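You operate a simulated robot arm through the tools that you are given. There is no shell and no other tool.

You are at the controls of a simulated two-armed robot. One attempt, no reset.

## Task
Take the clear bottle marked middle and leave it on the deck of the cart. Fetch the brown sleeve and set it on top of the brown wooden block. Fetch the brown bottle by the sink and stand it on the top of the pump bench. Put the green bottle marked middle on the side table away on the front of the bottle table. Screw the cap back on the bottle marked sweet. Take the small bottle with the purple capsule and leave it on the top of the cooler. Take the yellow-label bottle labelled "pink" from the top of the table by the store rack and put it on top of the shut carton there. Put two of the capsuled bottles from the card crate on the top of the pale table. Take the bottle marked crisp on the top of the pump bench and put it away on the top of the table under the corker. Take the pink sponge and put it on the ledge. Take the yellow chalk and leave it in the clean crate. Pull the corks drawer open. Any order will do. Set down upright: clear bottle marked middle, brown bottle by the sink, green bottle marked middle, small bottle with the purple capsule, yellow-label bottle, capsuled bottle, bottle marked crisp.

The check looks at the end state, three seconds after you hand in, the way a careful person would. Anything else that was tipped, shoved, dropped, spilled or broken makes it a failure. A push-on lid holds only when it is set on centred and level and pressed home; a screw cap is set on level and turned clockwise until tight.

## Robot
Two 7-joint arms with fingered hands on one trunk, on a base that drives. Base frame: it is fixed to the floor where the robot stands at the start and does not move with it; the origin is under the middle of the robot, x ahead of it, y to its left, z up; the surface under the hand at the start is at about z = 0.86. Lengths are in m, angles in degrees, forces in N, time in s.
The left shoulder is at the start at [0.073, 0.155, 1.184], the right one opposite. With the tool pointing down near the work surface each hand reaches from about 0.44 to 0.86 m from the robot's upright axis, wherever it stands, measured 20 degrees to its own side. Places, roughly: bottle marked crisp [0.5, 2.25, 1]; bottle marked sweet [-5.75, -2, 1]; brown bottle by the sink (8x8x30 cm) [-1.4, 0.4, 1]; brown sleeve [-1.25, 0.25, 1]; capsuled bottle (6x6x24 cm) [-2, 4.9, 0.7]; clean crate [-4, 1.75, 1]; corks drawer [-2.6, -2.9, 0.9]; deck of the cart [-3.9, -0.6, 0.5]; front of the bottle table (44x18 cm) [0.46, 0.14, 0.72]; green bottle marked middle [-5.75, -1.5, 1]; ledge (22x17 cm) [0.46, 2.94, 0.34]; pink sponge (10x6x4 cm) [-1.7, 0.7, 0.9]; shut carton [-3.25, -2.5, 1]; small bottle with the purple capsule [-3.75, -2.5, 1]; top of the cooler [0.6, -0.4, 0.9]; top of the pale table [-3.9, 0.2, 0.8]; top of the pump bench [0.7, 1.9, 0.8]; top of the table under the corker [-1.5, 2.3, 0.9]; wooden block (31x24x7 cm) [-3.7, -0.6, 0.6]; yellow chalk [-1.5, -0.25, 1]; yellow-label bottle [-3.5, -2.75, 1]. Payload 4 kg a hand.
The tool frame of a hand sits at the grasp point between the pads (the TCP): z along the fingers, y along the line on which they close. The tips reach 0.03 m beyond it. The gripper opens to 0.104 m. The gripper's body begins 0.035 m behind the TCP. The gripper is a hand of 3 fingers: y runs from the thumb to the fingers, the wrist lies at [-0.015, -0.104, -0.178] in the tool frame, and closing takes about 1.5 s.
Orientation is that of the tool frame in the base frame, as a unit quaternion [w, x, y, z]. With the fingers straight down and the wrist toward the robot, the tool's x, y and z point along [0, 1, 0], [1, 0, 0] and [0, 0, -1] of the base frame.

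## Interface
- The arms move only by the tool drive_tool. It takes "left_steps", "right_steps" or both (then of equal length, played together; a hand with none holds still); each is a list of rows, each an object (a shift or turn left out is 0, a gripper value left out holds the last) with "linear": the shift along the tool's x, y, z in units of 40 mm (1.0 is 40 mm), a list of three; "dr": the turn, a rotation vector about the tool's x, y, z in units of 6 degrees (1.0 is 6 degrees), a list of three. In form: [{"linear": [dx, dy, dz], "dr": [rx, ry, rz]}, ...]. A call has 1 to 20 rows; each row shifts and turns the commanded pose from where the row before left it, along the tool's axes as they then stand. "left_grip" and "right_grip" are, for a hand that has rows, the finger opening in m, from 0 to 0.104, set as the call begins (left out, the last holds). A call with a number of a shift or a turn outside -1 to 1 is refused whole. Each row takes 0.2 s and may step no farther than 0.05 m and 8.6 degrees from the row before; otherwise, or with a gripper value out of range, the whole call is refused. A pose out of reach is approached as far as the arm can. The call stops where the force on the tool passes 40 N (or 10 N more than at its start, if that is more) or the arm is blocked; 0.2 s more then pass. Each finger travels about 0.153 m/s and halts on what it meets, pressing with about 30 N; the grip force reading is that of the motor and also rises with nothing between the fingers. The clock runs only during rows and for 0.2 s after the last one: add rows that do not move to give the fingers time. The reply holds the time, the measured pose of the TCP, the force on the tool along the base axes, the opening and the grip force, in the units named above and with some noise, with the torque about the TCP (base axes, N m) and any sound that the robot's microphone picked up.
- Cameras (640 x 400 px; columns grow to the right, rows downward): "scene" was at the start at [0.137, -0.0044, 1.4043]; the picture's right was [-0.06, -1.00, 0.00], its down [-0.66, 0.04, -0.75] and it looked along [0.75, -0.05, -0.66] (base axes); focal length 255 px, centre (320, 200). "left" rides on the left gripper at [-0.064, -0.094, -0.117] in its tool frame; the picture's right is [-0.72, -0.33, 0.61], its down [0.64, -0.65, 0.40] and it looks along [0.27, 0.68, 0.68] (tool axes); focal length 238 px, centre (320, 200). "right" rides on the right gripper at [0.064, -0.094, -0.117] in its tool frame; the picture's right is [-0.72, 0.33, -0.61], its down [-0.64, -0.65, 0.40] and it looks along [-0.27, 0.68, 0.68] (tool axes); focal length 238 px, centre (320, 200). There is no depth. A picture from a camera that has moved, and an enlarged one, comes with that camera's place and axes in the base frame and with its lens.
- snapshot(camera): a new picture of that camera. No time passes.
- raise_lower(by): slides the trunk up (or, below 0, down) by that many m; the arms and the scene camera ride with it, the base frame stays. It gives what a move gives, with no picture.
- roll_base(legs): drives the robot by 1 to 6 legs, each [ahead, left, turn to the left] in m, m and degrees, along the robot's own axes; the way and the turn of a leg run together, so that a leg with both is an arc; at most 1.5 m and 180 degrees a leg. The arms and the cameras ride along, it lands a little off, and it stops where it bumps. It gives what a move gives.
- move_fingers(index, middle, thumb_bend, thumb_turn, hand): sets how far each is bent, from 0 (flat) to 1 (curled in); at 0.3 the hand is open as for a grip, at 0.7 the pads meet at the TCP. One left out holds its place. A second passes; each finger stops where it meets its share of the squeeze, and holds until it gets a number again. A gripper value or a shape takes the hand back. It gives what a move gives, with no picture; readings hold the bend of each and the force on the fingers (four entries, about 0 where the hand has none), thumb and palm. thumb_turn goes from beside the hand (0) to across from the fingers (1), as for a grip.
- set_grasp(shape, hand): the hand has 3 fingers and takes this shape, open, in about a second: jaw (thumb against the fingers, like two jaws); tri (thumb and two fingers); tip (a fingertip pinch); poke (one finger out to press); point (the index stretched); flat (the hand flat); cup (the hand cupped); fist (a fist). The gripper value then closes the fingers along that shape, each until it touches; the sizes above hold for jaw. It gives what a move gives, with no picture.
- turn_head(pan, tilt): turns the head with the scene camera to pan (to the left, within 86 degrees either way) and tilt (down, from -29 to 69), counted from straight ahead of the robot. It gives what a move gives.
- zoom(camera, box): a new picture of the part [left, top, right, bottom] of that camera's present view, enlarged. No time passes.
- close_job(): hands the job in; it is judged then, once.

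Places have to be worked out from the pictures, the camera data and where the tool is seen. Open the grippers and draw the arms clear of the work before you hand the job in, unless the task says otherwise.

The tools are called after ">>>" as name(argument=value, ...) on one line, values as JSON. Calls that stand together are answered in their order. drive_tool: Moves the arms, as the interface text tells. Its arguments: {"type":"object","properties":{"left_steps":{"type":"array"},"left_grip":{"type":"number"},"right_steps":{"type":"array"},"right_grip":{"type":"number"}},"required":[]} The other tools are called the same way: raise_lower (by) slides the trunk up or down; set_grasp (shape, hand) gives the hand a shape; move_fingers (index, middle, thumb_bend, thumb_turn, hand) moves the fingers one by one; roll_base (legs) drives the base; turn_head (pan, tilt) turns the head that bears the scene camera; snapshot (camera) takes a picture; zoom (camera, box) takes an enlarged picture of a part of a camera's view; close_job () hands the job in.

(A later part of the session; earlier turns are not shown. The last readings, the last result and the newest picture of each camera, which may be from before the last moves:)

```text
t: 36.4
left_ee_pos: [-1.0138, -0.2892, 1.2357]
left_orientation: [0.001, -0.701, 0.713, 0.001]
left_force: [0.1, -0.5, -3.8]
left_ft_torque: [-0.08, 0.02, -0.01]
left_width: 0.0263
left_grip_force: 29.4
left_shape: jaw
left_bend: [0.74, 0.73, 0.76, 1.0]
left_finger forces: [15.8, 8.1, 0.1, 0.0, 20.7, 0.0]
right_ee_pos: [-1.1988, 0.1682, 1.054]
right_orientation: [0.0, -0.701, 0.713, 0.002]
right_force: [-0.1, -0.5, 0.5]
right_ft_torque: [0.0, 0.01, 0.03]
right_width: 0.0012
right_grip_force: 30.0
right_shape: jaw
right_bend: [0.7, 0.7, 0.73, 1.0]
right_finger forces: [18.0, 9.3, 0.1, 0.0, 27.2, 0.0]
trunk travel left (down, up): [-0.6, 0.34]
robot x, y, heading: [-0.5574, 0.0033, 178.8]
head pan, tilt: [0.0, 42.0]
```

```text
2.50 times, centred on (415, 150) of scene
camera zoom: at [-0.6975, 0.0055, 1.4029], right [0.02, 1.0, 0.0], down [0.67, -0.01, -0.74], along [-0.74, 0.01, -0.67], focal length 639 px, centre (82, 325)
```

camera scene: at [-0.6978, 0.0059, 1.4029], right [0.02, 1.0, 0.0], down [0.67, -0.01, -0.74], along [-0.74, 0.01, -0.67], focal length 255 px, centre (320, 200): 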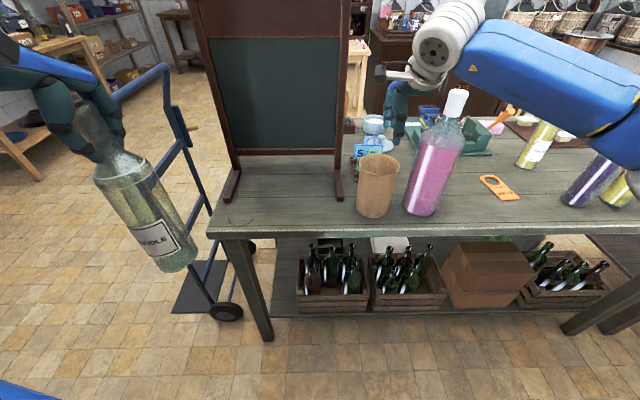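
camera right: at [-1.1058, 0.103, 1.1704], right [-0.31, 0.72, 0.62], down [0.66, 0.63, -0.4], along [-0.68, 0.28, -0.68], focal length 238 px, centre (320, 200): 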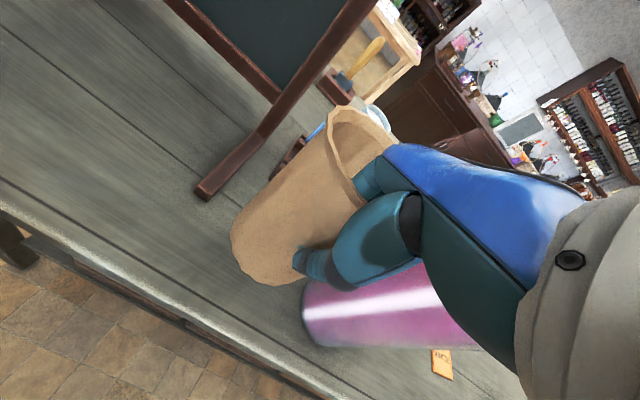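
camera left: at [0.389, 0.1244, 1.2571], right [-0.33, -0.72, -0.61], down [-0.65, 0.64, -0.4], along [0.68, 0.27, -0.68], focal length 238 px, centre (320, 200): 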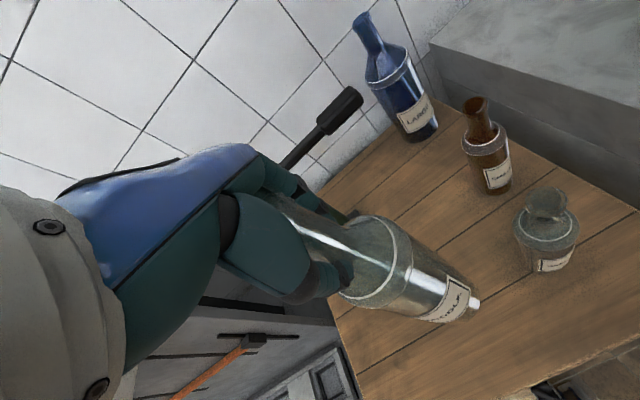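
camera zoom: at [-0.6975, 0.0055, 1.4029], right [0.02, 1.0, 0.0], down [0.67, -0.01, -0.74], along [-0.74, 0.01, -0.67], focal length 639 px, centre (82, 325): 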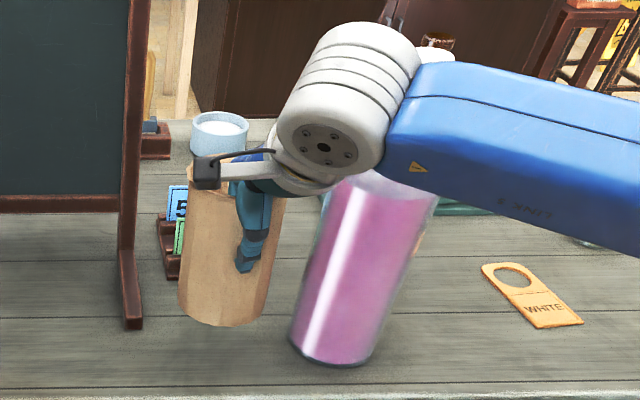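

The sleeve is lifted with the hand. I raise it clear of the pink bottle and then back away from the table.

>>> drive_tool(right_steps=[{"linear": [0, 0, -0.8]}, {"linear": [0, 0, -0.8]}, {"linear": [0, 0, -0.8]}, {"linear": [0, 0, -0.8]}, {"linear": [0, 0, -0.8]}, {"linear": [0, 0, -0.8]}, {"linear": [0, -0.5, -0.5]}, {"linear": [0, -0.8, 0]}, {"linear": [0, -0.8, 0]}, {"linear": [0, -0.8, 0]}, {"linear": [0, 0, 0]}])

>>> roll_base(legs=[[-0.3, 0, 0], [0, 1.3, 0]])

>>> turn_head(pan=0, tilt=22)

>>> snapshot(camera="scene")

```text
t: 38.8
left_ee_pos: [-1.0149, -0.2886, 1.2344]
left_orientation: [-0.001, -0.701, 0.713, 0.001]
left_force: [-0.5, 0.6, -4.3]
left_ft_torque: [-0.06, 0.04, 0.01]
left_width: 0.0262
left_grip_force: 30.5
left_shape: jaw
left_bend: [0.74, 0.73, 0.76, 1.0]
left_finger forces: [15.8, 7.9, 0.1, 0.0, 20.8, 0.0]
right_ee_pos: [-1.0812, 0.1688, 1.2675]
right_orientation: [0.001, -0.701, 0.713, 0.001]
right_force: [-0.4, 0.4, -0.2]
right_ft_torque: [-0.01, 0.02, 0.02]
right_width: 0.0009
right_grip_force: 29.9
right_shape: jaw
right_bend: [0.7, 0.7, 0.73, 1.0]
right_finger forces: [17.8, 9.4, 0.0, 0.0, 27.3, 0.1]
trunk travel left (down, up): [-0.6, 0.34]
robot x, y, heading: [-0.5633, 0.0059, 179.1]
head pan, tilt: [0.0, 42.0]
```

```text
t: 46.9
left_ee_pos: [-0.6959, -1.59, 1.2348]
left_orientation: [0.001, 0.713, -0.702, 0.0]
left_force: [-0.5, 0.1, -4.1]
left_ft_torque: [-0.05, 0.01, -0.03]
left_width: 0.026
left_grip_force: 29.9
left_shape: jaw
left_bend: [0.74, 0.73, 0.76, 1.0]
left_finger forces: [15.9, 7.6, 0.0, 0.0, 20.7, 0.0]
right_ee_pos: [-0.7813, -1.1347, 1.2657]
right_orientation: [0.001, 0.713, -0.701, -0.001]
right_force: [0.4, -0.7, -0.3]
right_ft_torque: [-0.01, -0.02, 0.03]
right_width: 0.0008
right_grip_force: 30.0
right_shape: jaw
right_bend: [0.7, 0.7, 0.73, 1.0]
right_finger forces: [17.8, 9.5, 0.0, 0.0, 27.2, 0.0]
trunk travel left (down, up): [-0.6, 0.34]
robot x, y, heading: [-0.2514, -1.2809, -179.3]
head pan, tilt: [0.0, 42.0]
```

```text
t: 47.7
left_ee_pos: [-0.695, -1.5929, 1.2358]
left_orientation: [0.002, 0.712, -0.702, -0.002]
left_force: [0.7, 0.3, -4.7]
left_ft_torque: [-0.01, 0.03, 0.04]
left_width: 0.0262
left_grip_force: 30.5
left_shape: jaw
left_bend: [0.74, 0.73, 0.76, 1.0]
left_finger forces: [16.1, 7.7, 0.0, 0.1, 21.0, 0.0]
right_ee_pos: [-0.7778, -1.1369, 1.2669]
right_orientation: [0.0, 0.712, -0.702, -0.001]
right_force: [0.1, -0.2, 0.1]
right_ft_torque: [0.0, -0.02, 0.04]
right_width: 0.0008
right_grip_force: 30.3
right_shape: jaw
right_bend: [0.7, 0.7, 0.73, 1.0]
right_finger forces: [17.7, 9.4, 0.0, 0.0, 27.2, 0.0]
trunk travel left (down, up): [-0.6, 0.34]
robot x, y, heading: [-0.25, -1.2858, -179.1]
head pan, tilt: [0.0, 22.0]
```

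```text
taken
camera scene: at [-0.3991, -1.2872, 1.434], right [-0.02, 1.0, 0.0], down [0.38, 0.01, -0.93], along [-0.93, -0.01, -0.38], focal length 255 px, centre (320, 200)
```

scene: 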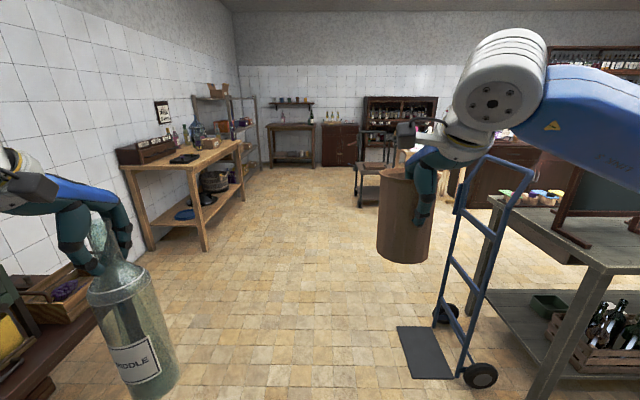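

The way west along y ≈ −1.3 is clear between the press table and the hand truck. I drive ahead and look again.

>>> roll_base(legs=[[1.4, 0.02, 0]])

>>> turn_head(pan=-20, tilt=25)

>>> snapshot(camera="scene")

```text
t: 55.0
left_ee_pos: [-2.1508, -1.6283, 1.2369]
left_orientation: [0.002, 0.711, -0.704, 0.0]
left_force: [-0.4, 0.3, -5.1]
left_ft_torque: [-0.09, 0.03, 0.0]
left_width: 0.0263
left_grip_force: 29.5
left_shape: jaw
left_bend: [0.74, 0.73, 0.76, 1.0]
left_finger forces: [16.0, 7.8, 0.0, 0.0, 20.9, 0.0]
right_ee_pos: [-2.2321, -1.1712, 1.2684]
right_orientation: [0.001, 0.71, -0.704, -0.002]
right_force: [0.3, -0.2, -0.7]
right_ft_torque: [0.02, 0.04, -0.01]
right_width: 0.0009
right_grip_force: 29.8
right_shape: jaw
right_bend: [0.7, 0.7, 0.73, 1.0]
right_finger forces: [17.8, 9.4, 0.0, 0.1, 27.1, 0.1]
trunk travel left (down, up): [-0.6, 0.34]
robot x, y, heading: [-1.7057, -1.326, -179.7]
head pan, tilt: [0.0, 22.0]
```

```text
t: 55.8
left_ee_pos: [-2.1497, -1.6281, 1.2368]
left_orientation: [0.002, 0.71, -0.704, -0.002]
left_force: [0.1, -0.2, -3.9]
left_ft_torque: [-0.03, 0.05, 0.0]
left_width: 0.026
left_grip_force: 30.3
left_shape: jaw
left_bend: [0.74, 0.73, 0.76, 1.0]
left_finger forces: [16.0, 7.7, 0.0, 0.1, 21.0, 0.1]
right_ee_pos: [-2.2288, -1.1705, 1.2699]
right_orientation: [0.001, 0.711, -0.703, -0.002]
right_force: [0.7, -0.1, 0.1]
right_ft_torque: [0.0, -0.04, 0.01]
right_width: 0.0009
right_grip_force: 30.0
right_shape: jaw
right_bend: [0.7, 0.7, 0.73, 1.0]
right_finger forces: [17.8, 9.5, 0.0, 0.0, 27.3, 0.0]
trunk travel left (down, up): [-0.6, 0.34]
robot x, y, heading: [-1.7072, -1.3251, -179.7]
head pan, tilt: [-20.0, 25.0]
```

```text
taken
camera scene: at [-1.8475, -1.293, 1.4292], right [0.33, 0.94, 0.0], down [0.4, -0.14, -0.91], along [-0.85, 0.3, -0.42], focal length 255 px, centre (320, 200)
```

scene: 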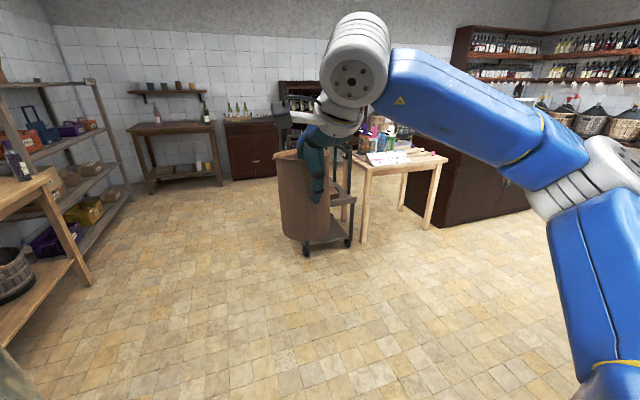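

The cart is behind the right hand in view, beside the pale table. I drive closer and look past the hands.

>>> roll_base(legs=[[0.9, 0.0, 0]])

>>> turn_head(pan=-45, tilt=35)

>>> snapshot(camera="scene")

>>> turn_head(pan=45, tilt=25)

>>> snapshot(camera="scene")

```text
t: 60.7
left_ee_pos: [-3.0775, -1.6385, 1.238]
left_orientation: [0.002, 0.711, -0.703, -0.002]
left_force: [-0.6, -0.2, -4.2]
left_ft_torque: [-0.04, -0.03, 0.02]
left_width: 0.026
left_grip_force: 30.0
left_shape: jaw
left_bend: [0.74, 0.73, 0.76, 1.0]
left_finger forces: [16.0, 7.7, 0.0, 0.0, 20.8, 0.0]
right_ee_pos: [-3.1587, -1.1817, 1.2692]
right_orientation: [0.002, 0.711, -0.703, -0.004]
right_force: [-0.3, 1.1, -0.3]
right_ft_torque: [-0.04, -0.03, 0.0]
right_width: 0.0012
right_grip_force: 30.2
right_shape: jaw
right_bend: [0.7, 0.7, 0.73, 1.0]
right_finger forces: [17.9, 9.4, 0.0, 0.0, 27.3, 0.1]
trunk travel left (down, up): [-0.6, 0.34]
robot x, y, heading: [-2.6355, -1.336, -179.3]
head pan, tilt: [-20.0, 25.0]
```

```text
t: 61.5
left_ee_pos: [-3.0768, -1.637, 1.2375]
left_orientation: [0.002, 0.711, -0.703, -0.002]
left_force: [0.6, 0.1, -4.3]
left_ft_torque: [-0.09, 0.02, 0.01]
left_width: 0.0262
left_grip_force: 29.9
left_shape: jaw
left_bend: [0.74, 0.73, 0.76, 1.0]
left_finger forces: [16.1, 7.7, 0.0, 0.0, 21.0, 0.0]
right_ee_pos: [-3.1584, -1.1819, 1.2683]
right_orientation: [0.002, 0.711, -0.703, -0.003]
right_force: [-0.4, -0.4, -0.4]
right_ft_torque: [0.03, -0.01, -0.03]
right_width: 0.0008
right_grip_force: 30.4
right_shape: jaw
right_bend: [0.7, 0.7, 0.73, 1.0]
right_finger forces: [17.8, 9.3, 0.0, 0.1, 27.3, 0.0]
trunk travel left (down, up): [-0.6, 0.34]
robot x, y, heading: [-2.6373, -1.3269, -179.5]
head pan, tilt: [-45.0, 35.0]
```

```text
taken
camera scene: at [-2.7531, -1.2719, 1.4136], right [0.7, 0.72, 0.0], down [0.41, -0.4, -0.82], along [-0.58, 0.57, -0.57], focal length 255 px, centre (320, 200)
```

scene: 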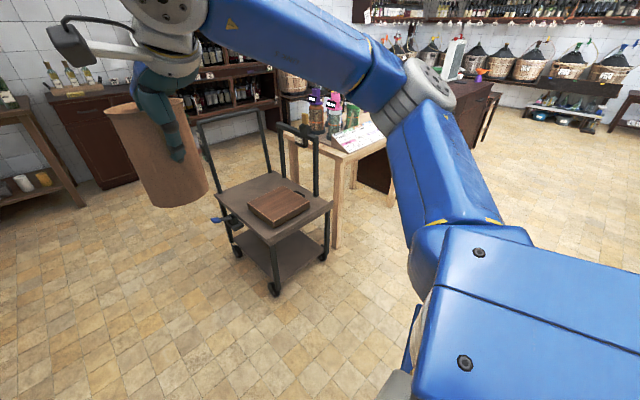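

```text
t: 63.2
left_ee_pos: [-3.0782, -1.6388, 1.2376]
left_orientation: [0.003, 0.711, -0.703, -0.002]
left_force: [1.0, 0.0, -3.8]
left_ft_torque: [-0.08, 0.02, -0.02]
left_width: 0.0264
left_grip_force: 29.9
left_shape: jaw
left_bend: [0.74, 0.73, 0.76, 1.0]
left_finger forces: [16.1, 7.7, 0.0, 0.0, 20.9, 0.0]
right_ee_pos: [-3.1577, -1.1821, 1.2694]
right_orientation: [0.002, 0.711, -0.703, -0.003]
right_force: [0.1, -0.9, 0.0]
right_ft_torque: [0.0, -0.03, -0.02]
right_width: 0.0011
right_grip_force: 29.9
right_shape: jaw
right_bend: [0.7, 0.7, 0.73, 1.0]
right_finger forces: [17.8, 9.4, 0.1, 0.0, 27.1, 0.0]
trunk travel left (down, up): [-0.6, 0.34]
robot x, y, heading: [-2.6361, -1.3335, -179.3]
head pan, tilt: [45.0, 25.0]
```

```text
taken
camera scene: at [-2.7543, -1.3994, 1.4292], right [-0.71, 0.7, 0.0], down [0.3, 0.3, -0.91], along [-0.63, -0.65, -0.43], focal length 255 px, centre (320, 200)
```

scene: 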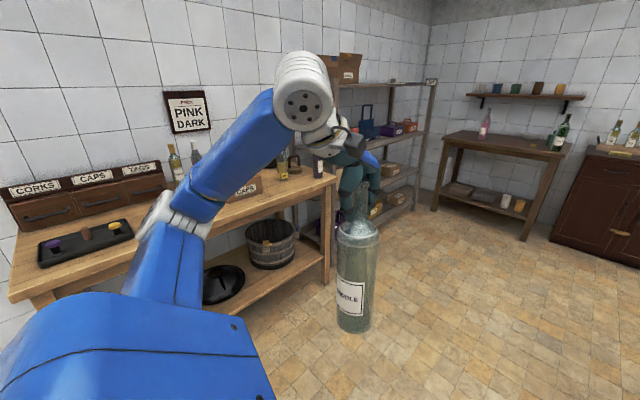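

The cart deck spans about x −4.25…−3.57, y −0.80…−0.35, with the wooden block at the east end. I zoom in to see the handles and the blue lever.

>>> turn_head(pan=-45, tilt=35)

>>> zoom(camera="scene", box=[180, 80, 400, 310])

```text
t: 64.8
left_ee_pos: [-3.0771, -1.639, 1.2389]
left_orientation: [0.001, 0.711, -0.703, -0.002]
left_force: [0.2, 0.3, -4.1]
left_ft_torque: [-0.07, 0.04, -0.01]
left_width: 0.0262
left_grip_force: 30.1
left_shape: jaw
left_bend: [0.74, 0.73, 0.76, 1.0]
left_finger forces: [16.1, 7.6, 0.0, 0.0, 20.9, 0.0]
right_ee_pos: [-3.1588, -1.1829, 1.2688]
right_orientation: [0.002, 0.712, -0.702, -0.003]
right_force: [0.0, 0.2, -1.1]
right_ft_torque: [0.01, -0.02, 0.0]
right_width: 0.001
right_grip_force: 30.2
right_shape: jaw
right_bend: [0.7, 0.7, 0.73, 1.0]
right_finger forces: [17.8, 9.4, 0.0, 0.0, 27.1, 0.1]
trunk travel left (down, up): [-0.6, 0.34]
robot x, y, heading: [-2.6383, -1.3353, -179.1]
head pan, tilt: [-45.0, 35.0]
```

```text
1.74 times, centred on (290, 195) of scene
camera zoom: at [-2.7528, -1.2719, 1.4136], right [0.7, 0.72, 0.0], down [0.41, -0.4, -0.82], along [-0.58, 0.57, -0.57], focal length 444 px, centre (372, 209)
```

zoom: 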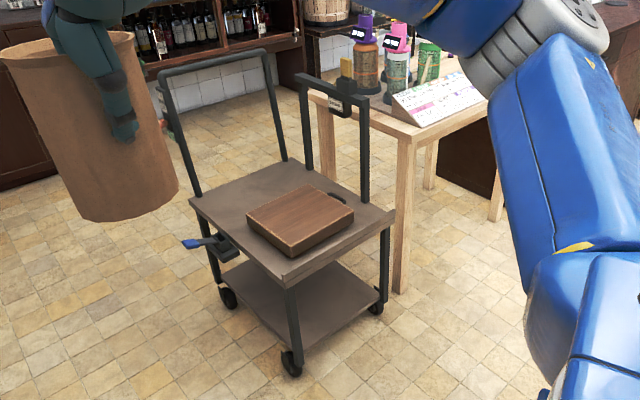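

South side of the cart is open. I drive to about (-3.85, -1.33), then turn to face it (+y), so left hand serves the free deck and right hand the block.

>>> roll_base(legs=[[1.2, 0.0, 0], [0, 0, -91]])

>>> turn_head(pan=0, tilt=45)

>>> snapshot(camera="scene")

```text
t: 74.7
left_ee_pos: [-4.0788, -0.876, 1.2376]
left_orientation: [0.0, 0.021, 1.0, 0.005]
left_force: [0.7, -0.3, -5.1]
left_ft_torque: [0.03, 0.04, -0.02]
left_width: 0.026
left_grip_force: 30.3
left_shape: jaw
left_bend: [0.74, 0.73, 0.76, 1.0]
left_finger forces: [16.1, 7.1, 0.1, 0.0, 20.5, 0.0]
right_ee_pos: [-3.6179, -0.819, 1.2694]
right_orientation: [0.001, 0.021, 1.0, 0.003]
right_force: [0.8, 0.8, -0.2]
right_ft_torque: [-0.03, 0.01, -0.04]
right_width: 0.0006
right_grip_force: 30.2
right_shape: jaw
right_bend: [0.7, 0.7, 0.73, 1.0]
right_finger forces: [17.6, 9.2, 0.0, 0.0, 26.7, 0.0]
trunk travel left (down, up): [-0.6, 0.34]
robot x, y, heading: [-3.795, -1.3335, 88.0]
head pan, tilt: [-45.0, 35.0]
```

```text
t: 75.8
left_ee_pos: [-4.0767, -0.8777, 1.2382]
left_orientation: [0.0, 0.021, 1.0, 0.003]
left_force: [0.4, -0.7, -4.5]
left_ft_torque: [0.02, 0.06, -0.01]
left_width: 0.0261
left_grip_force: 29.7
left_shape: jaw
left_bend: [0.74, 0.73, 0.76, 1.0]
left_finger forces: [16.1, 7.4, 0.0, 0.0, 20.7, 0.0]
right_ee_pos: [-3.619, -0.8215, 1.2701]
right_orientation: [0.001, 0.021, 1.0, 0.005]
right_force: [-0.4, -0.4, -0.5]
right_ft_torque: [-0.01, 0.02, 0.04]
right_width: 0.0008
right_grip_force: 30.0
right_shape: jaw
right_bend: [0.7, 0.7, 0.73, 1.0]
right_finger forces: [17.7, 9.2, 0.1, 0.1, 26.9, 0.0]
trunk travel left (down, up): [-0.6, 0.34]
robot x, y, heading: [-3.7955, -1.333, 87.7]
head pan, tilt: [0.0, 45.0]
```

```text
taken
camera scene: at [-3.792, -1.1973, 1.3987], right [1.0, -0.04, 0.0], down [-0.03, -0.71, -0.71], along [0.03, 0.7, -0.71], focal length 255 px, centre (320, 200)
```

scene: 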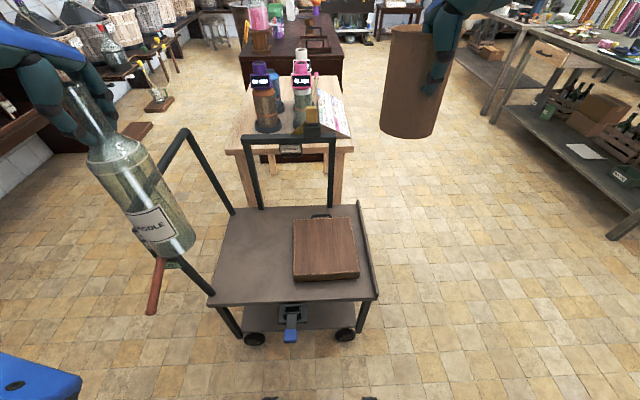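

Deck and block are clear: block top centre about (-3.757, -0.63), free deck around x −4.0. I move the left hand over (-3.98, -0.62), then lower the trunk.

>>> drive_tool(left_steps=[{"linear": [-0.27, 0.815, 0]}, {"linear": [-0.27, 0.815, 0]}, {"linear": [-0.27, 0.815, 0]}, {"linear": [-0.27, 0.815, 0]}, {"linear": [-0.27, 0.815, 0]}, {"linear": [-0.27, 0.815, 0]}, {"linear": [-0.27, 0.815, 0]}, {"linear": [-0.27, 0.815, 0]}, {"linear": [0, 0, 0]}])

>>> raise_lower(by=-0.3)

>>> snapshot(camera="scene")

>>> snapshot(camera="left")

```text
t: 77.8
left_ee_pos: [-3.9785, -0.6176, 1.2439]
left_orientation: [-0.001, 0.021, 1.0, 0.005]
left_force: [-0.2, -1.4, -4.1]
left_ft_torque: [0.08, 0.04, 0.03]
left_width: 0.0259
left_grip_force: 30.8
left_shape: jaw
left_bend: [0.74, 0.73, 0.76, 1.0]
left_finger forces: [16.3, 8.4, 0.1, 0.0, 20.9, 0.1]
right_ee_pos: [-3.6165, -0.8216, 1.2689]
right_orientation: [0.0, 0.021, 1.0, 0.004]
right_force: [0.1, 0.7, -0.6]
right_ft_torque: [0.0, 0.0, 0.03]
right_width: 0.001
right_grip_force: 30.4
right_shape: jaw
right_bend: [0.7, 0.7, 0.73, 1.0]
right_finger forces: [17.7, 9.2, 0.0, 0.0, 26.9, 0.0]
trunk travel left (down, up): [-0.6, 0.34]
robot x, y, heading: [-3.7943, -1.3324, 87.7]
head pan, tilt: [0.0, 45.0]
```

```text
t: 80.8
left_ee_pos: [-3.9806, -0.6196, 0.943]
left_orientation: [-0.001, 0.021, 1.0, 0.003]
left_force: [0.4, 0.0, -5.2]
left_ft_torque: [0.02, 0.07, -0.04]
left_width: 0.0261
left_grip_force: 30.3
left_shape: jaw
left_bend: [0.74, 0.73, 0.76, 1.0]
left_finger forces: [16.3, 7.8, 0.1, 0.1, 20.9, 0.0]
right_ee_pos: [-3.6169, -0.8211, 0.9696]
right_orientation: [0.0, 0.02, 1.0, 0.005]
right_force: [0.8, -0.6, 0.7]
right_ft_torque: [-0.01, -0.03, 0.0]
right_width: 0.0009
right_grip_force: 30.5
right_shape: jaw
right_bend: [0.7, 0.7, 0.73, 1.0]
right_finger forces: [17.8, 9.2, 0.0, 0.0, 27.0, 0.0]
trunk travel left (down, up): [-0.3, 0.64]
robot x, y, heading: [-3.7911, -1.334, 87.6]
head pan, tilt: [0.0, 45.0]
```

```text
taken
camera scene: at [-3.7909, -1.1972, 1.0986], right [1.0, -0.04, 0.0], down [-0.03, -0.71, -0.7], along [0.03, 0.7, -0.71], focal length 255 px, centre (320, 200)
```

scene: 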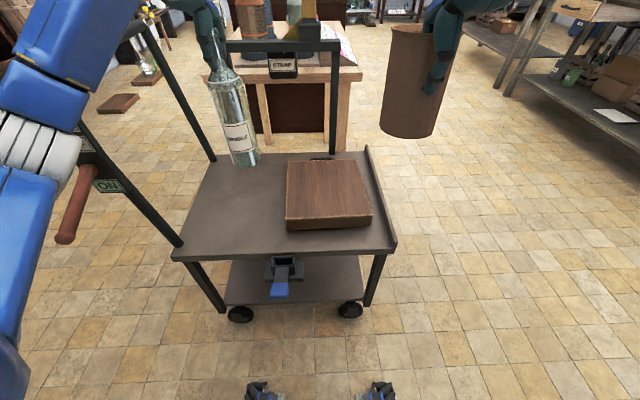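

```text
taken
camera left: at [-3.9211, -0.716, 1.0588], right [0.7, -0.35, -0.62], down [-0.67, -0.62, -0.41], along [-0.24, 0.7, -0.67], focal length 238 px, centre (320, 200)
```

left: 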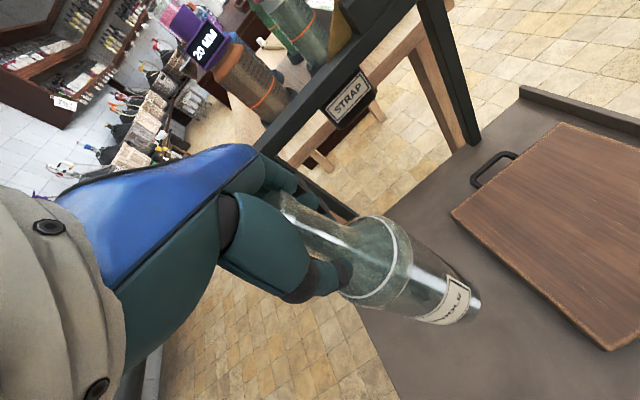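

Before lowering further I check the clearance of the left elbow to the cart's handle and red lever.

>>> turn_head(pan=50, tilt=40)

>>> snapshot(camera="scene")

>>> snapshot(camera="right")

```text
t: 82.0
left_ee_pos: [-3.9799, -0.6189, 0.943]
left_orientation: [-0.001, 0.02, 1.0, 0.004]
left_force: [0.8, -0.5, -4.2]
left_ft_torque: [0.03, 0.07, 0.0]
left_width: 0.0263
left_grip_force: 29.9
left_shape: jaw
left_bend: [0.74, 0.73, 0.76, 1.0]
left_finger forces: [16.4, 7.8, 0.0, 0.0, 20.9, 0.0]
right_ee_pos: [-3.6177, -0.8204, 0.9688]
right_orientation: [0.001, 0.02, 1.0, 0.004]
right_force: [0.4, -0.5, -1.2]
right_ft_torque: [-0.04, 0.02, 0.0]
right_width: 0.0009
right_grip_force: 29.9
right_shape: jaw
right_bend: [0.7, 0.7, 0.73, 1.0]
right_finger forces: [17.7, 9.3, 0.0, 0.0, 26.9, 0.1]
trunk travel left (down, up): [-0.3, 0.64]
robot x, y, heading: [-3.7984, -1.3344, 87.7]
head pan, tilt: [50.0, 40.0]
```

```text
taken
camera scene: at [-3.8571, -1.221, 1.1059], right [0.67, 0.74, 0.0], down [0.47, -0.44, -0.76], along [-0.57, 0.51, -0.64], focal length 255 px, centre (320, 200)
```

scene: 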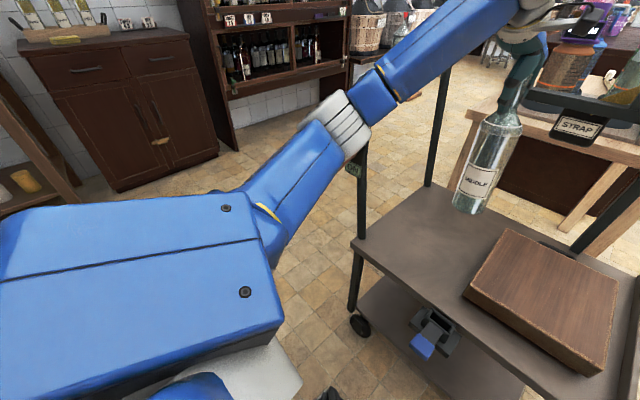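

```text
taken
camera right: at [-3.6849, -0.9139, 1.0847], right [0.73, 0.29, 0.62], down [0.61, -0.68, -0.41], along [0.3, 0.68, -0.67], focal length 238 px, centre (320, 200)
```

right: 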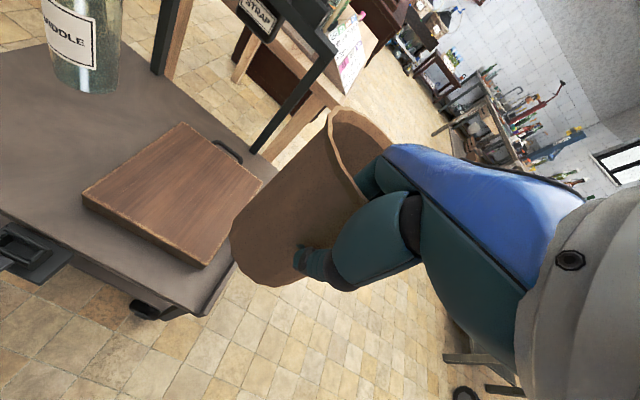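

The elbow is close in front of the handle post. I back the base 0.12 m and reach forward instead, which pulls the elbow away from the post.

>>> roll_base(legs=[[-0.12, 0, 0]])

>>> drive_tool(left_steps=[{"linear": [0, 0.7, 0]}, {"linear": [0, 0.7, 0]}, {"linear": [0, 0.7, 0.2]}, {"linear": [0, 0.4, 0.5]}, {"linear": [0, 0, 0.5]}, {"linear": [0, 0, 0]}])

>>> snapshot(camera="scene")

>>> snapshot(camera="left")

```text
t: 83.2
left_ee_pos: [-3.9835, -0.7404, 0.9408]
left_orientation: [-0.001, 0.022, 1.0, 0.003]
left_force: [0.3, -0.6, -3.4]
left_ft_torque: [0.03, 0.04, 0.0]
left_width: 0.0257
left_grip_force: 30.0
left_shape: jaw
left_bend: [0.74, 0.73, 0.76, 1.0]
left_finger forces: [16.0, 7.9, 0.1, 0.1, 20.6, 0.0]
right_ee_pos: [-3.6216, -0.9442, 0.9692]
right_orientation: [0.0, 0.022, 1.0, 0.004]
right_force: [-0.1, -0.4, 0.3]
right_ft_torque: [-0.04, 0.0, 0.02]
right_width: 0.001
right_grip_force: 29.7
right_shape: jaw
right_bend: [0.7, 0.7, 0.73, 1.0]
right_finger forces: [17.7, 9.3, 0.0, 0.1, 26.9, 0.1]
trunk travel left (down, up): [-0.3, 0.64]
robot x, y, heading: [-3.8036, -1.4559, 87.4]
head pan, tilt: [50.0, 40.0]
```

```text
t: 84.6
left_ee_pos: [-3.9796, -0.6424, 0.8956]
left_orientation: [-0.001, 0.022, 1.0, 0.005]
left_force: [-1.2, 0.3, -3.8]
left_ft_torque: [0.09, 0.03, 0.03]
left_width: 0.0258
left_grip_force: 29.6
left_shape: jaw
left_bend: [0.74, 0.73, 0.77, 1.0]
left_finger forces: [16.3, 7.7, 0.0, 0.0, 20.8, 0.0]
right_ee_pos: [-3.6213, -0.9451, 0.9704]
right_orientation: [0.001, 0.022, 1.0, 0.005]
right_force: [0.4, -0.1, -1.0]
right_ft_torque: [0.0, 0.0, 0.03]
right_width: 0.0008
right_grip_force: 29.6
right_shape: jaw
right_bend: [0.7, 0.7, 0.73, 1.0]
right_finger forces: [17.8, 9.2, 0.1, 0.0, 26.9, 0.0]
trunk travel left (down, up): [-0.3, 0.64]
robot x, y, heading: [-3.7998, -1.4569, 87.3]
head pan, tilt: [50.0, 40.0]
```

```text
taken
camera scene: at [-3.8619, -1.3423, 1.1059], right [0.68, 0.74, 0.0], down [0.47, -0.44, -0.76], along [-0.56, 0.52, -0.64], focal length 255 px, centre (320, 200)
```

scene: 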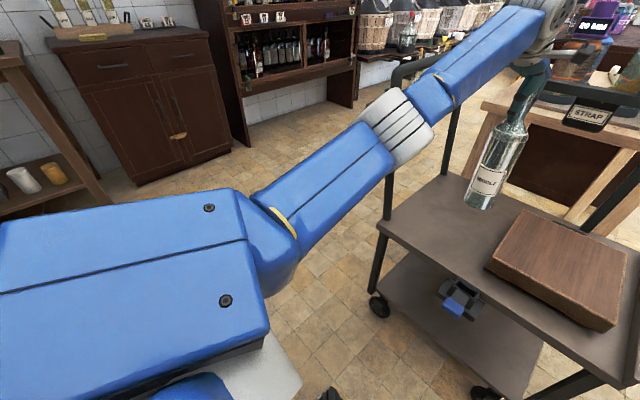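

```text
taken
camera left: at [-3.921, -0.7389, 1.0123], right [0.7, -0.35, -0.62], down [-0.67, -0.62, -0.41], along [-0.24, 0.7, -0.67], focal length 238 px, centre (320, 200)
```

left: 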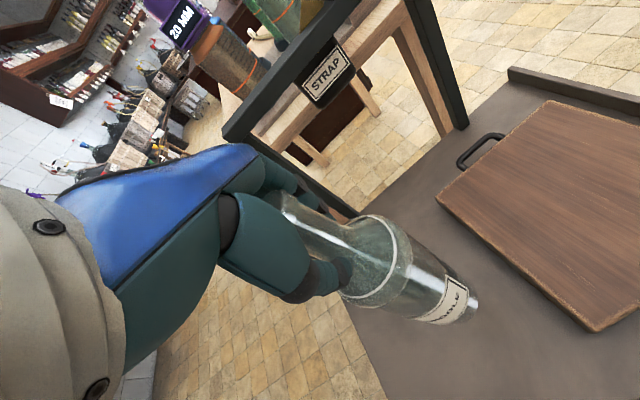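

Clearance improved. I lower the trunk by 0.12 so that the elbow goes straight down, then lower the bottle gently until contact.

>>> raise_lower(by=-0.12)

>>> snapshot(camera="scene")

```text
t: 86.1
left_ee_pos: [-3.9788, -0.6436, 0.7802]
left_orientation: [-0.001, 0.022, 1.0, 0.007]
left_force: [-0.2, 0.8, 6.9]
left_ft_torque: [0.08, 0.05, -0.01]
left_width: 0.0265
left_grip_force: 30.3
left_shape: jaw
left_bend: [0.74, 0.73, 0.77, 1.0]
left_finger forces: [16.5, 10.5, 0.0, 0.0, 23.5, 0.0]
right_ee_pos: [-3.6205, -0.9476, 0.8519]
right_orientation: [0.0, 0.022, 1.0, 0.006]
right_force: [-0.2, -0.7, -1.4]
right_ft_torque: [-0.03, -0.01, 0.01]
right_width: 0.0008
right_grip_force: 29.8
right_shape: jaw
right_bend: [0.7, 0.7, 0.73, 1.0]
right_finger forces: [17.7, 9.3, 0.0, 0.0, 26.9, 0.0]
trunk travel left (down, up): [-0.18, 0.76]
robot x, y, heading: [-3.8044, -1.451, 87.7]
head pan, tilt: [50.0, 40.0]
```

```text
taken
camera scene: at [-3.8609, -1.3448, 0.9865], right [0.68, 0.74, 0.0], down [0.47, -0.44, -0.77], along [-0.57, 0.52, -0.64], focal length 255 px, centre (320, 200)
```

scene: 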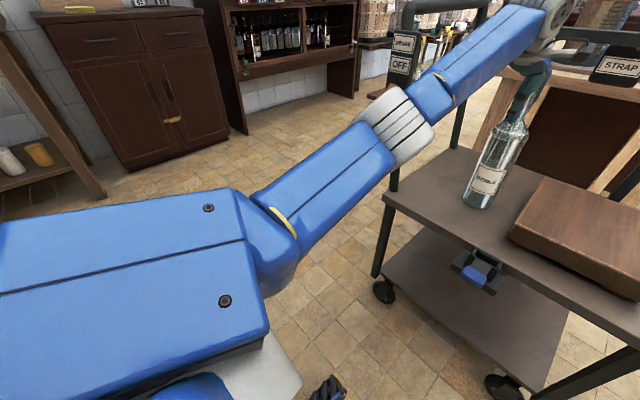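

The force flipped to +7 N, so the bottle already stands on the deck. I ease up a hair and release.

>>> drive_tool(left_steps=[{"linear": [0, 0, -0.06]}, {"linear": [0, 0, 0]}])

>>> drive_tool(left_steps=[{"linear": [0, 0, 0]}, {"linear": [0, 0, 0]}, {"linear": [0, 0, 0]}, {"linear": [0, 0, 0]}, {"linear": [0, 0, 0]}], left_grip=0.104)

>>> turn_head(pan=0, tilt=35)

>>> snapshot(camera="scene")

>>> snapshot(camera="left")

```text
t: 86.7
left_ee_pos: [-3.9796, -0.6432, 0.7799]
left_orientation: [-0.001, 0.022, 1.0, 0.005]
left_force: [0.9, -0.2, 5.0]
left_ft_torque: [0.13, 0.0, 0.0]
left_width: 0.026
left_grip_force: 30.2
left_shape: jaw
left_bend: [0.74, 0.73, 0.77, 1.0]
left_finger forces: [17.2, 9.0, 0.1, 0.0, 22.9, 0.0]
right_ee_pos: [-3.6209, -0.9469, 0.851]
right_orientation: [0.0, 0.021, 1.0, 0.007]
right_force: [0.0, -0.8, -0.4]
right_ft_torque: [-0.05, 0.03, 0.0]
right_width: 0.0008
right_grip_force: 29.9
right_shape: jaw
right_bend: [0.7, 0.7, 0.73, 1.0]
right_finger forces: [17.6, 9.3, 0.0, 0.0, 26.9, 0.0]
trunk travel left (down, up): [-0.18, 0.76]
robot x, y, heading: [-3.8024, -1.4581, 87.5]
head pan, tilt: [50.0, 40.0]
```

```text
t: 87.9
left_ee_pos: [-3.9792, -0.6432, 0.7789]
left_orientation: [0.0, 0.022, 1.0, 0.005]
left_force: [0.2, -0.2, -1.0]
left_ft_torque: [-0.02, -0.01, -0.01]
left_width: 0.1036
left_grip_force: 0.0
left_shape: jaw
left_bend: [0.3, 0.3, 0.3, 0.98]
left_finger forces: [0.0, 0.0, 0.1, 0.1, 0.1, 0.1]
right_ee_pos: [-3.6209, -0.9468, 0.8514]
right_orientation: [0.0, 0.022, 1.0, 0.007]
right_force: [-0.4, -0.5, -0.2]
right_ft_torque: [-0.01, -0.04, 0.02]
right_width: 0.001
right_grip_force: 29.6
right_shape: jaw
right_bend: [0.7, 0.7, 0.73, 1.0]
right_finger forces: [17.7, 9.4, 0.1, 0.0, 26.8, 0.1]
trunk travel left (down, up): [-0.18, 0.76]
robot x, y, heading: [-3.8034, -1.4527, 87.5]
head pan, tilt: [50.0, 40.0]
```

```text
t: 89.1
left_ee_pos: [-3.9794, -0.6419, 0.7791]
left_orientation: [-0.001, 0.023, 1.0, 0.005]
left_force: [0.9, 0.0, -0.4]
left_ft_torque: [0.0, 0.05, 0.01]
left_width: 0.1036
left_grip_force: 0.0
left_shape: jaw
left_bend: [0.3, 0.3, 0.3, 0.98]
left_finger forces: [0.0, 0.0, 0.0, 0.1, 0.0, 0.0]
right_ee_pos: [-3.6198, -0.9459, 0.8497]
right_orientation: [0.001, 0.022, 1.0, 0.006]
right_force: [0.9, -0.2, -0.4]
right_ft_torque: [-0.01, 0.02, -0.01]
right_width: 0.0009
right_grip_force: 30.1
right_shape: jaw
right_bend: [0.7, 0.7, 0.73, 1.0]
right_finger forces: [17.7, 9.3, 0.0, 0.0, 26.9, 0.0]
trunk travel left (down, up): [-0.18, 0.76]
robot x, y, heading: [-3.7983, -1.4532, 87.4]
head pan, tilt: [0.0, 35.0]
```

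```text
taken
camera scene: at [-3.795, -1.3128, 0.9934], right [1.0, -0.04, 0.0], down [-0.02, -0.58, -0.82], along [0.03, 0.82, -0.58], focal length 255 px, centre (320, 200)
```

scene: 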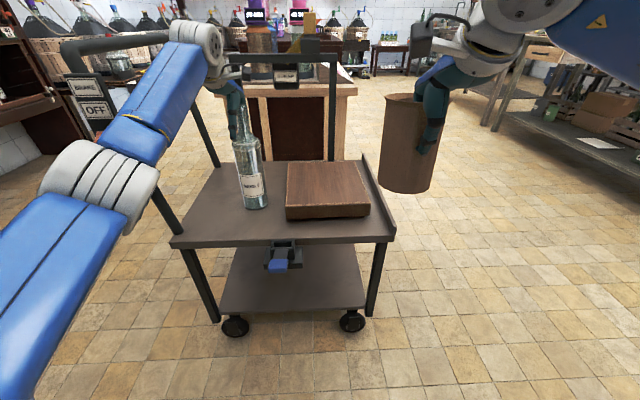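

```text
taken
camera left: at [-3.9208, -0.74, 0.8952], right [0.7, -0.35, -0.62], down [-0.67, -0.62, -0.41], along [-0.24, 0.7, -0.67], focal length 238 px, centre (320, 200)
```

left: 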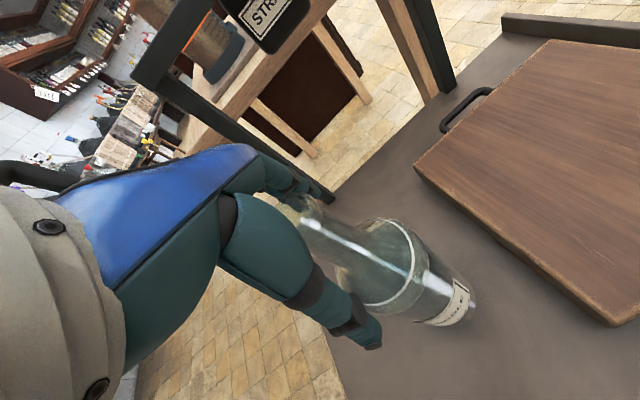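

The bottle stands upright on the deck. I lift the left hand straight up off it and draw it back.

>>> drive_tool(left_steps=[{"linear": [0, 0, -0.8]}, {"linear": [0, 0, -0.9]}, {"linear": [0, 0, -0.9]}, {"linear": [0, 0, -0.9]}, {"linear": [0, 0, -0.9]}, {"linear": [0.2, -0.8, -0.4]}, {"linear": [0.2, -0.9, 0]}, {"linear": [0.2, -0.9, 0]}, {"linear": [0.2, -0.9, 0]}, {"linear": [0.2, -0.9, 0]}, {"linear": [0, 0, 0]}])

>>> snapshot(camera="scene")

```text
t: 91.5
left_ee_pos: [-4.0327, -0.8623, 0.9392]
left_orientation: [-0.001, 0.023, 1.0, 0.003]
left_force: [0.0, -0.4, 0.0]
left_ft_torque: [-0.01, -0.03, 0.03]
left_width: 0.1037
left_grip_force: 0.1
left_shape: jaw
left_bend: [0.3, 0.3, 0.3, 0.98]
left_finger forces: [0.0, 0.1, 0.1, 0.0, 0.0, 0.0]
left hand out of reach, approached as far as the arm can: row 2, 3, 4, 5
right_ee_pos: [-3.6203, -0.9467, 0.853]
right_orientation: [0.0, 0.021, 1.0, 0.006]
right_force: [-0.8, 0.4, -0.4]
right_ft_torque: [-0.02, 0.03, 0.01]
right_width: 0.0007
right_grip_force: 29.5
right_shape: jaw
right_bend: [0.7, 0.7, 0.73, 1.0]
right_finger forces: [17.7, 9.3, 0.1, 0.0, 26.8, 0.0]
trunk travel left (down, up): [-0.18, 0.76]
robot x, y, heading: [-3.8001, -1.4565, 87.6]
head pan, tilt: [0.0, 35.0]
```

```text
taken
camera scene: at [-3.7949, -1.3128, 0.9934], right [1.0, -0.04, 0.0], down [-0.03, -0.58, -0.82], along [0.04, 0.82, -0.58], focal length 255 px, centre (320, 200)
```

scene: 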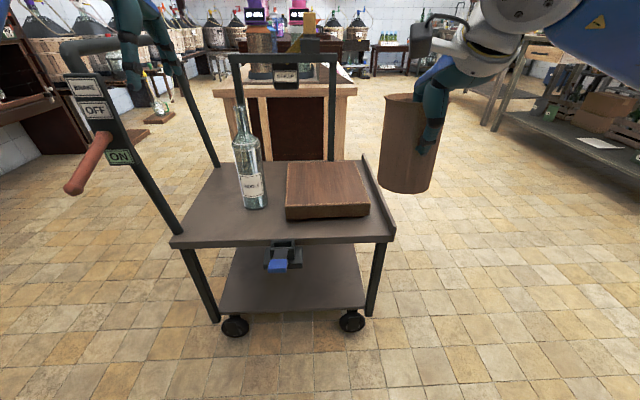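

The bottle stands well on the deck. Now I carry the sleeve over the block (TCP toward (-3.757, -0.685)).

>>> drive_tool(right_steps=[{"linear": [0.53, 0.9, 0]}, {"linear": [0.53, 0.9, 0]}, {"linear": [0.53, 0.9, 0]}, {"linear": [0.53, 0.9, 0]}, {"linear": [0.53, 0.9, 0]}, {"linear": [0.53, 0.9, 0]}, {"linear": [0.53, 0.9, 0]}, {"linear": [0, 0, 0]}])

>>> snapshot(camera="scene")

>>> snapshot(camera="right")

```text
t: 93.3
left_ee_pos: [-4.031, -0.8626, 0.9391]
left_orientation: [-0.002, 0.021, 1.0, 0.005]
left_force: [0.7, 1.0, 0.3]
left_ft_torque: [-0.01, 0.04, 0.0]
left_width: 0.1036
left_grip_force: 0.0
left_shape: jaw
left_bend: [0.3, 0.3, 0.3, 0.98]
left_finger forces: [0.0, 0.1, 0.0, 0.1, 0.0, 0.0]
right_ee_pos: [-3.7554, -0.6929, 0.8528]
right_orientation: [0.0, 0.021, 1.0, 0.006]
right_force: [0.4, 0.9, -0.4]
right_ft_torque: [-0.03, 0.04, 0.0]
right_width: 0.001
right_grip_force: 29.8
right_shape: jaw
right_bend: [0.7, 0.7, 0.73, 1.0]
right_finger forces: [17.7, 9.5, 0.0, 0.0, 27.3, 0.0]
right hand out of reach, approached as far as the arm can: row 7
trunk travel left (down, up): [-0.18, 0.76]
robot x, y, heading: [-3.8044, -1.4522, 87.5]
head pan, tilt: [0.0, 35.0]
```

```text
taken
camera scene: at [-3.7947, -1.3127, 0.9934], right [1.0, -0.04, 0.0], down [-0.03, -0.58, -0.82], along [0.04, 0.82, -0.58], focal length 255 px, centre (320, 200)
```

scene: 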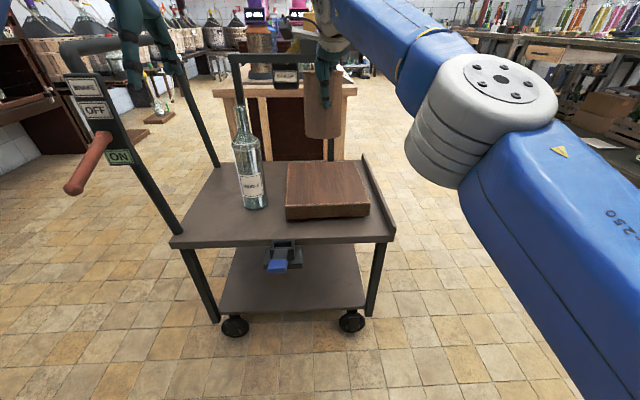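

```text
taken
camera right: at [-3.8237, -0.7857, 0.9669], right [0.73, 0.29, 0.62], down [0.61, -0.67, -0.41], along [0.3, 0.68, -0.67], focal length 238 px, centre (320, 200)
```

right: 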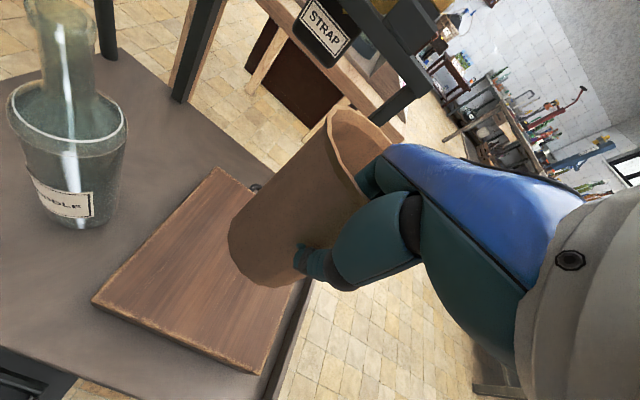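

The sleeve hangs over the block. I lower it in steps toward the expected contact (TCP ≈ 0.72).

>>> drive_tool(right_steps=[{"linear": [0, 0, 0.7]}, {"linear": [0, 0, 0.7]}, {"linear": [0, 0, 0.7]}, {"linear": [0, 0, 0.5]}, {"linear": [0, 0, 0]}])

>>> snapshot(camera="right")

>>> zoom(camera="scene", box=[220, 60, 420, 230])

```text
t: 94.5
left_ee_pos: [-4.0331, -0.8622, 0.9391]
left_orientation: [0.001, 0.021, 1.0, 0.005]
left_force: [0.3, 1.5, 0.0]
left_ft_torque: [0.01, -0.01, 0.03]
left_width: 0.1039
left_grip_force: 0.1
left_shape: jaw
left_bend: [0.3, 0.3, 0.3, 0.98]
left_finger forces: [0.0, 0.1, 0.1, 0.1, 0.0, 0.0]
right_ee_pos: [-3.7572, -0.6931, 0.7462]
right_orientation: [0.001, 0.022, 1.0, 0.007]
right_force: [-0.4, -0.3, 0.0]
right_ft_torque: [-0.03, 0.02, 0.03]
right_width: 0.0011
right_grip_force: 30.0
right_shape: jaw
right_bend: [0.7, 0.7, 0.74, 1.0]
right_finger forces: [17.6, 9.4, 0.0, 0.0, 26.9, 0.0]
trunk travel left (down, up): [-0.18, 0.76]
robot x, y, heading: [-3.7985, -1.4584, 87.6]
head pan, tilt: [0.0, 35.0]
```

```text
taken
camera right: at [-3.8257, -0.7868, 0.8603], right [0.73, 0.29, 0.62], down [0.61, -0.68, -0.41], along [0.3, 0.68, -0.67], focal length 238 px, centre (320, 200)
```

right: 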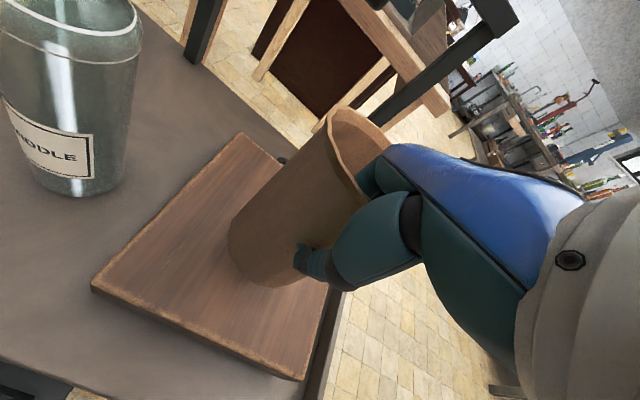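

```text
2.35 times, centred on (320, 145) of scene
camera zoom: at [-3.7965, -1.3127, 0.9935], right [1.0, -0.04, 0.0], down [-0.02, -0.58, -0.82], along [0.04, 0.82, -0.58], focal length 601 px, centre (320, 329)
```

zoom: 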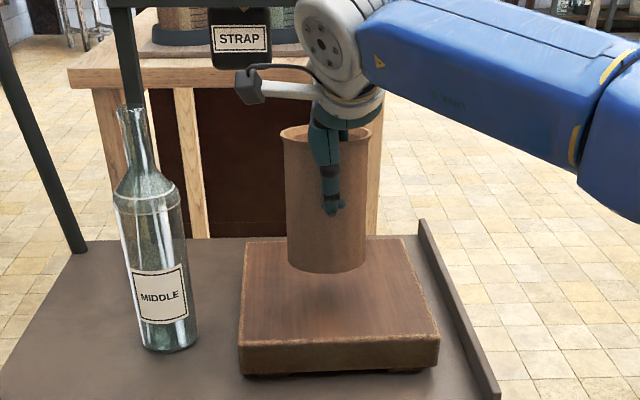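

The sleeve hangs level a few cm over the block. I lower with small steps.

>>> drive_tool(right_steps=[{"linear": [0, 0, 0.3]}, {"linear": [0, 0, 0.2]}, {"linear": [0, 0, 0.1]}, {"linear": [0, 0, 0]}])

>>> snapshot(camera="right")

>>> zoom(camera="scene", box=[220, 60, 420, 230])

```text
t: 95.5
left_ee_pos: [-4.0336, -0.8619, 0.9413]
left_orientation: [0.0, 0.022, 1.0, 0.005]
left_force: [0.7, -0.8, 0.6]
left_ft_torque: [0.0, 0.0, -0.02]
left_width: 0.1037
left_grip_force: 0.0
left_shape: jaw
left_bend: [0.3, 0.3, 0.3, 0.98]
left_finger forces: [0.0, 0.0, 0.0, 0.0, 0.1, 0.0]
right_ee_pos: [-3.757, -0.693, 0.7197]
right_orientation: [0.001, 0.022, 1.0, 0.006]
right_force: [-0.1, -0.1, 0.0]
right_ft_torque: [0.01, 0.01, 0.01]
right_width: 0.0008
right_grip_force: 30.0
right_shape: jaw
right_bend: [0.7, 0.7, 0.74, 1.0]
right_finger forces: [17.6, 9.3, 0.1, 0.0, 26.9, 0.0]
trunk travel left (down, up): [-0.18, 0.76]
robot x, y, heading: [-3.8005, -1.455, 87.6]
head pan, tilt: [0.0, 35.0]
```

```text
taken
camera right: at [-3.8245, -0.7858, 0.8354], right [0.73, 0.29, 0.62], down [0.61, -0.68, -0.41], along [0.3, 0.68, -0.67], focal length 238 px, centre (320, 200)
```

right: 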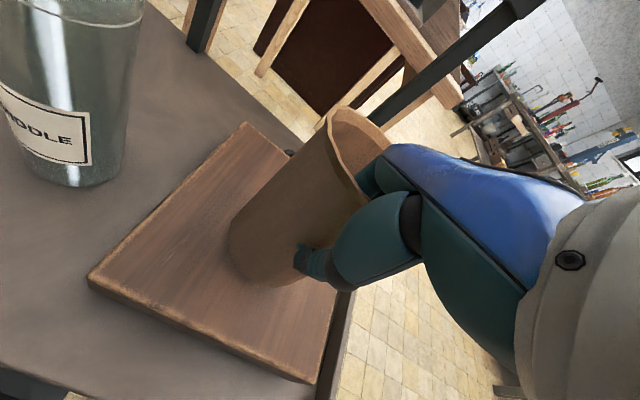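

```text
2.35 times, centred on (320, 145) of scene
camera zoom: at [-3.7964, -1.3126, 0.9934], right [1.0, -0.04, 0.0], down [-0.02, -0.58, -0.82], along [0.04, 0.82, -0.58], focal length 601 px, centre (320, 329)
```

zoom: 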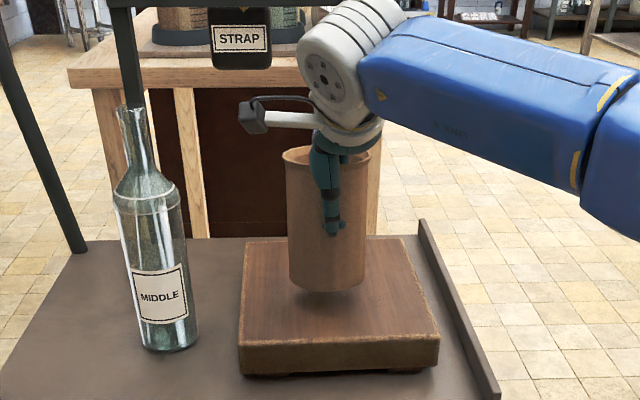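

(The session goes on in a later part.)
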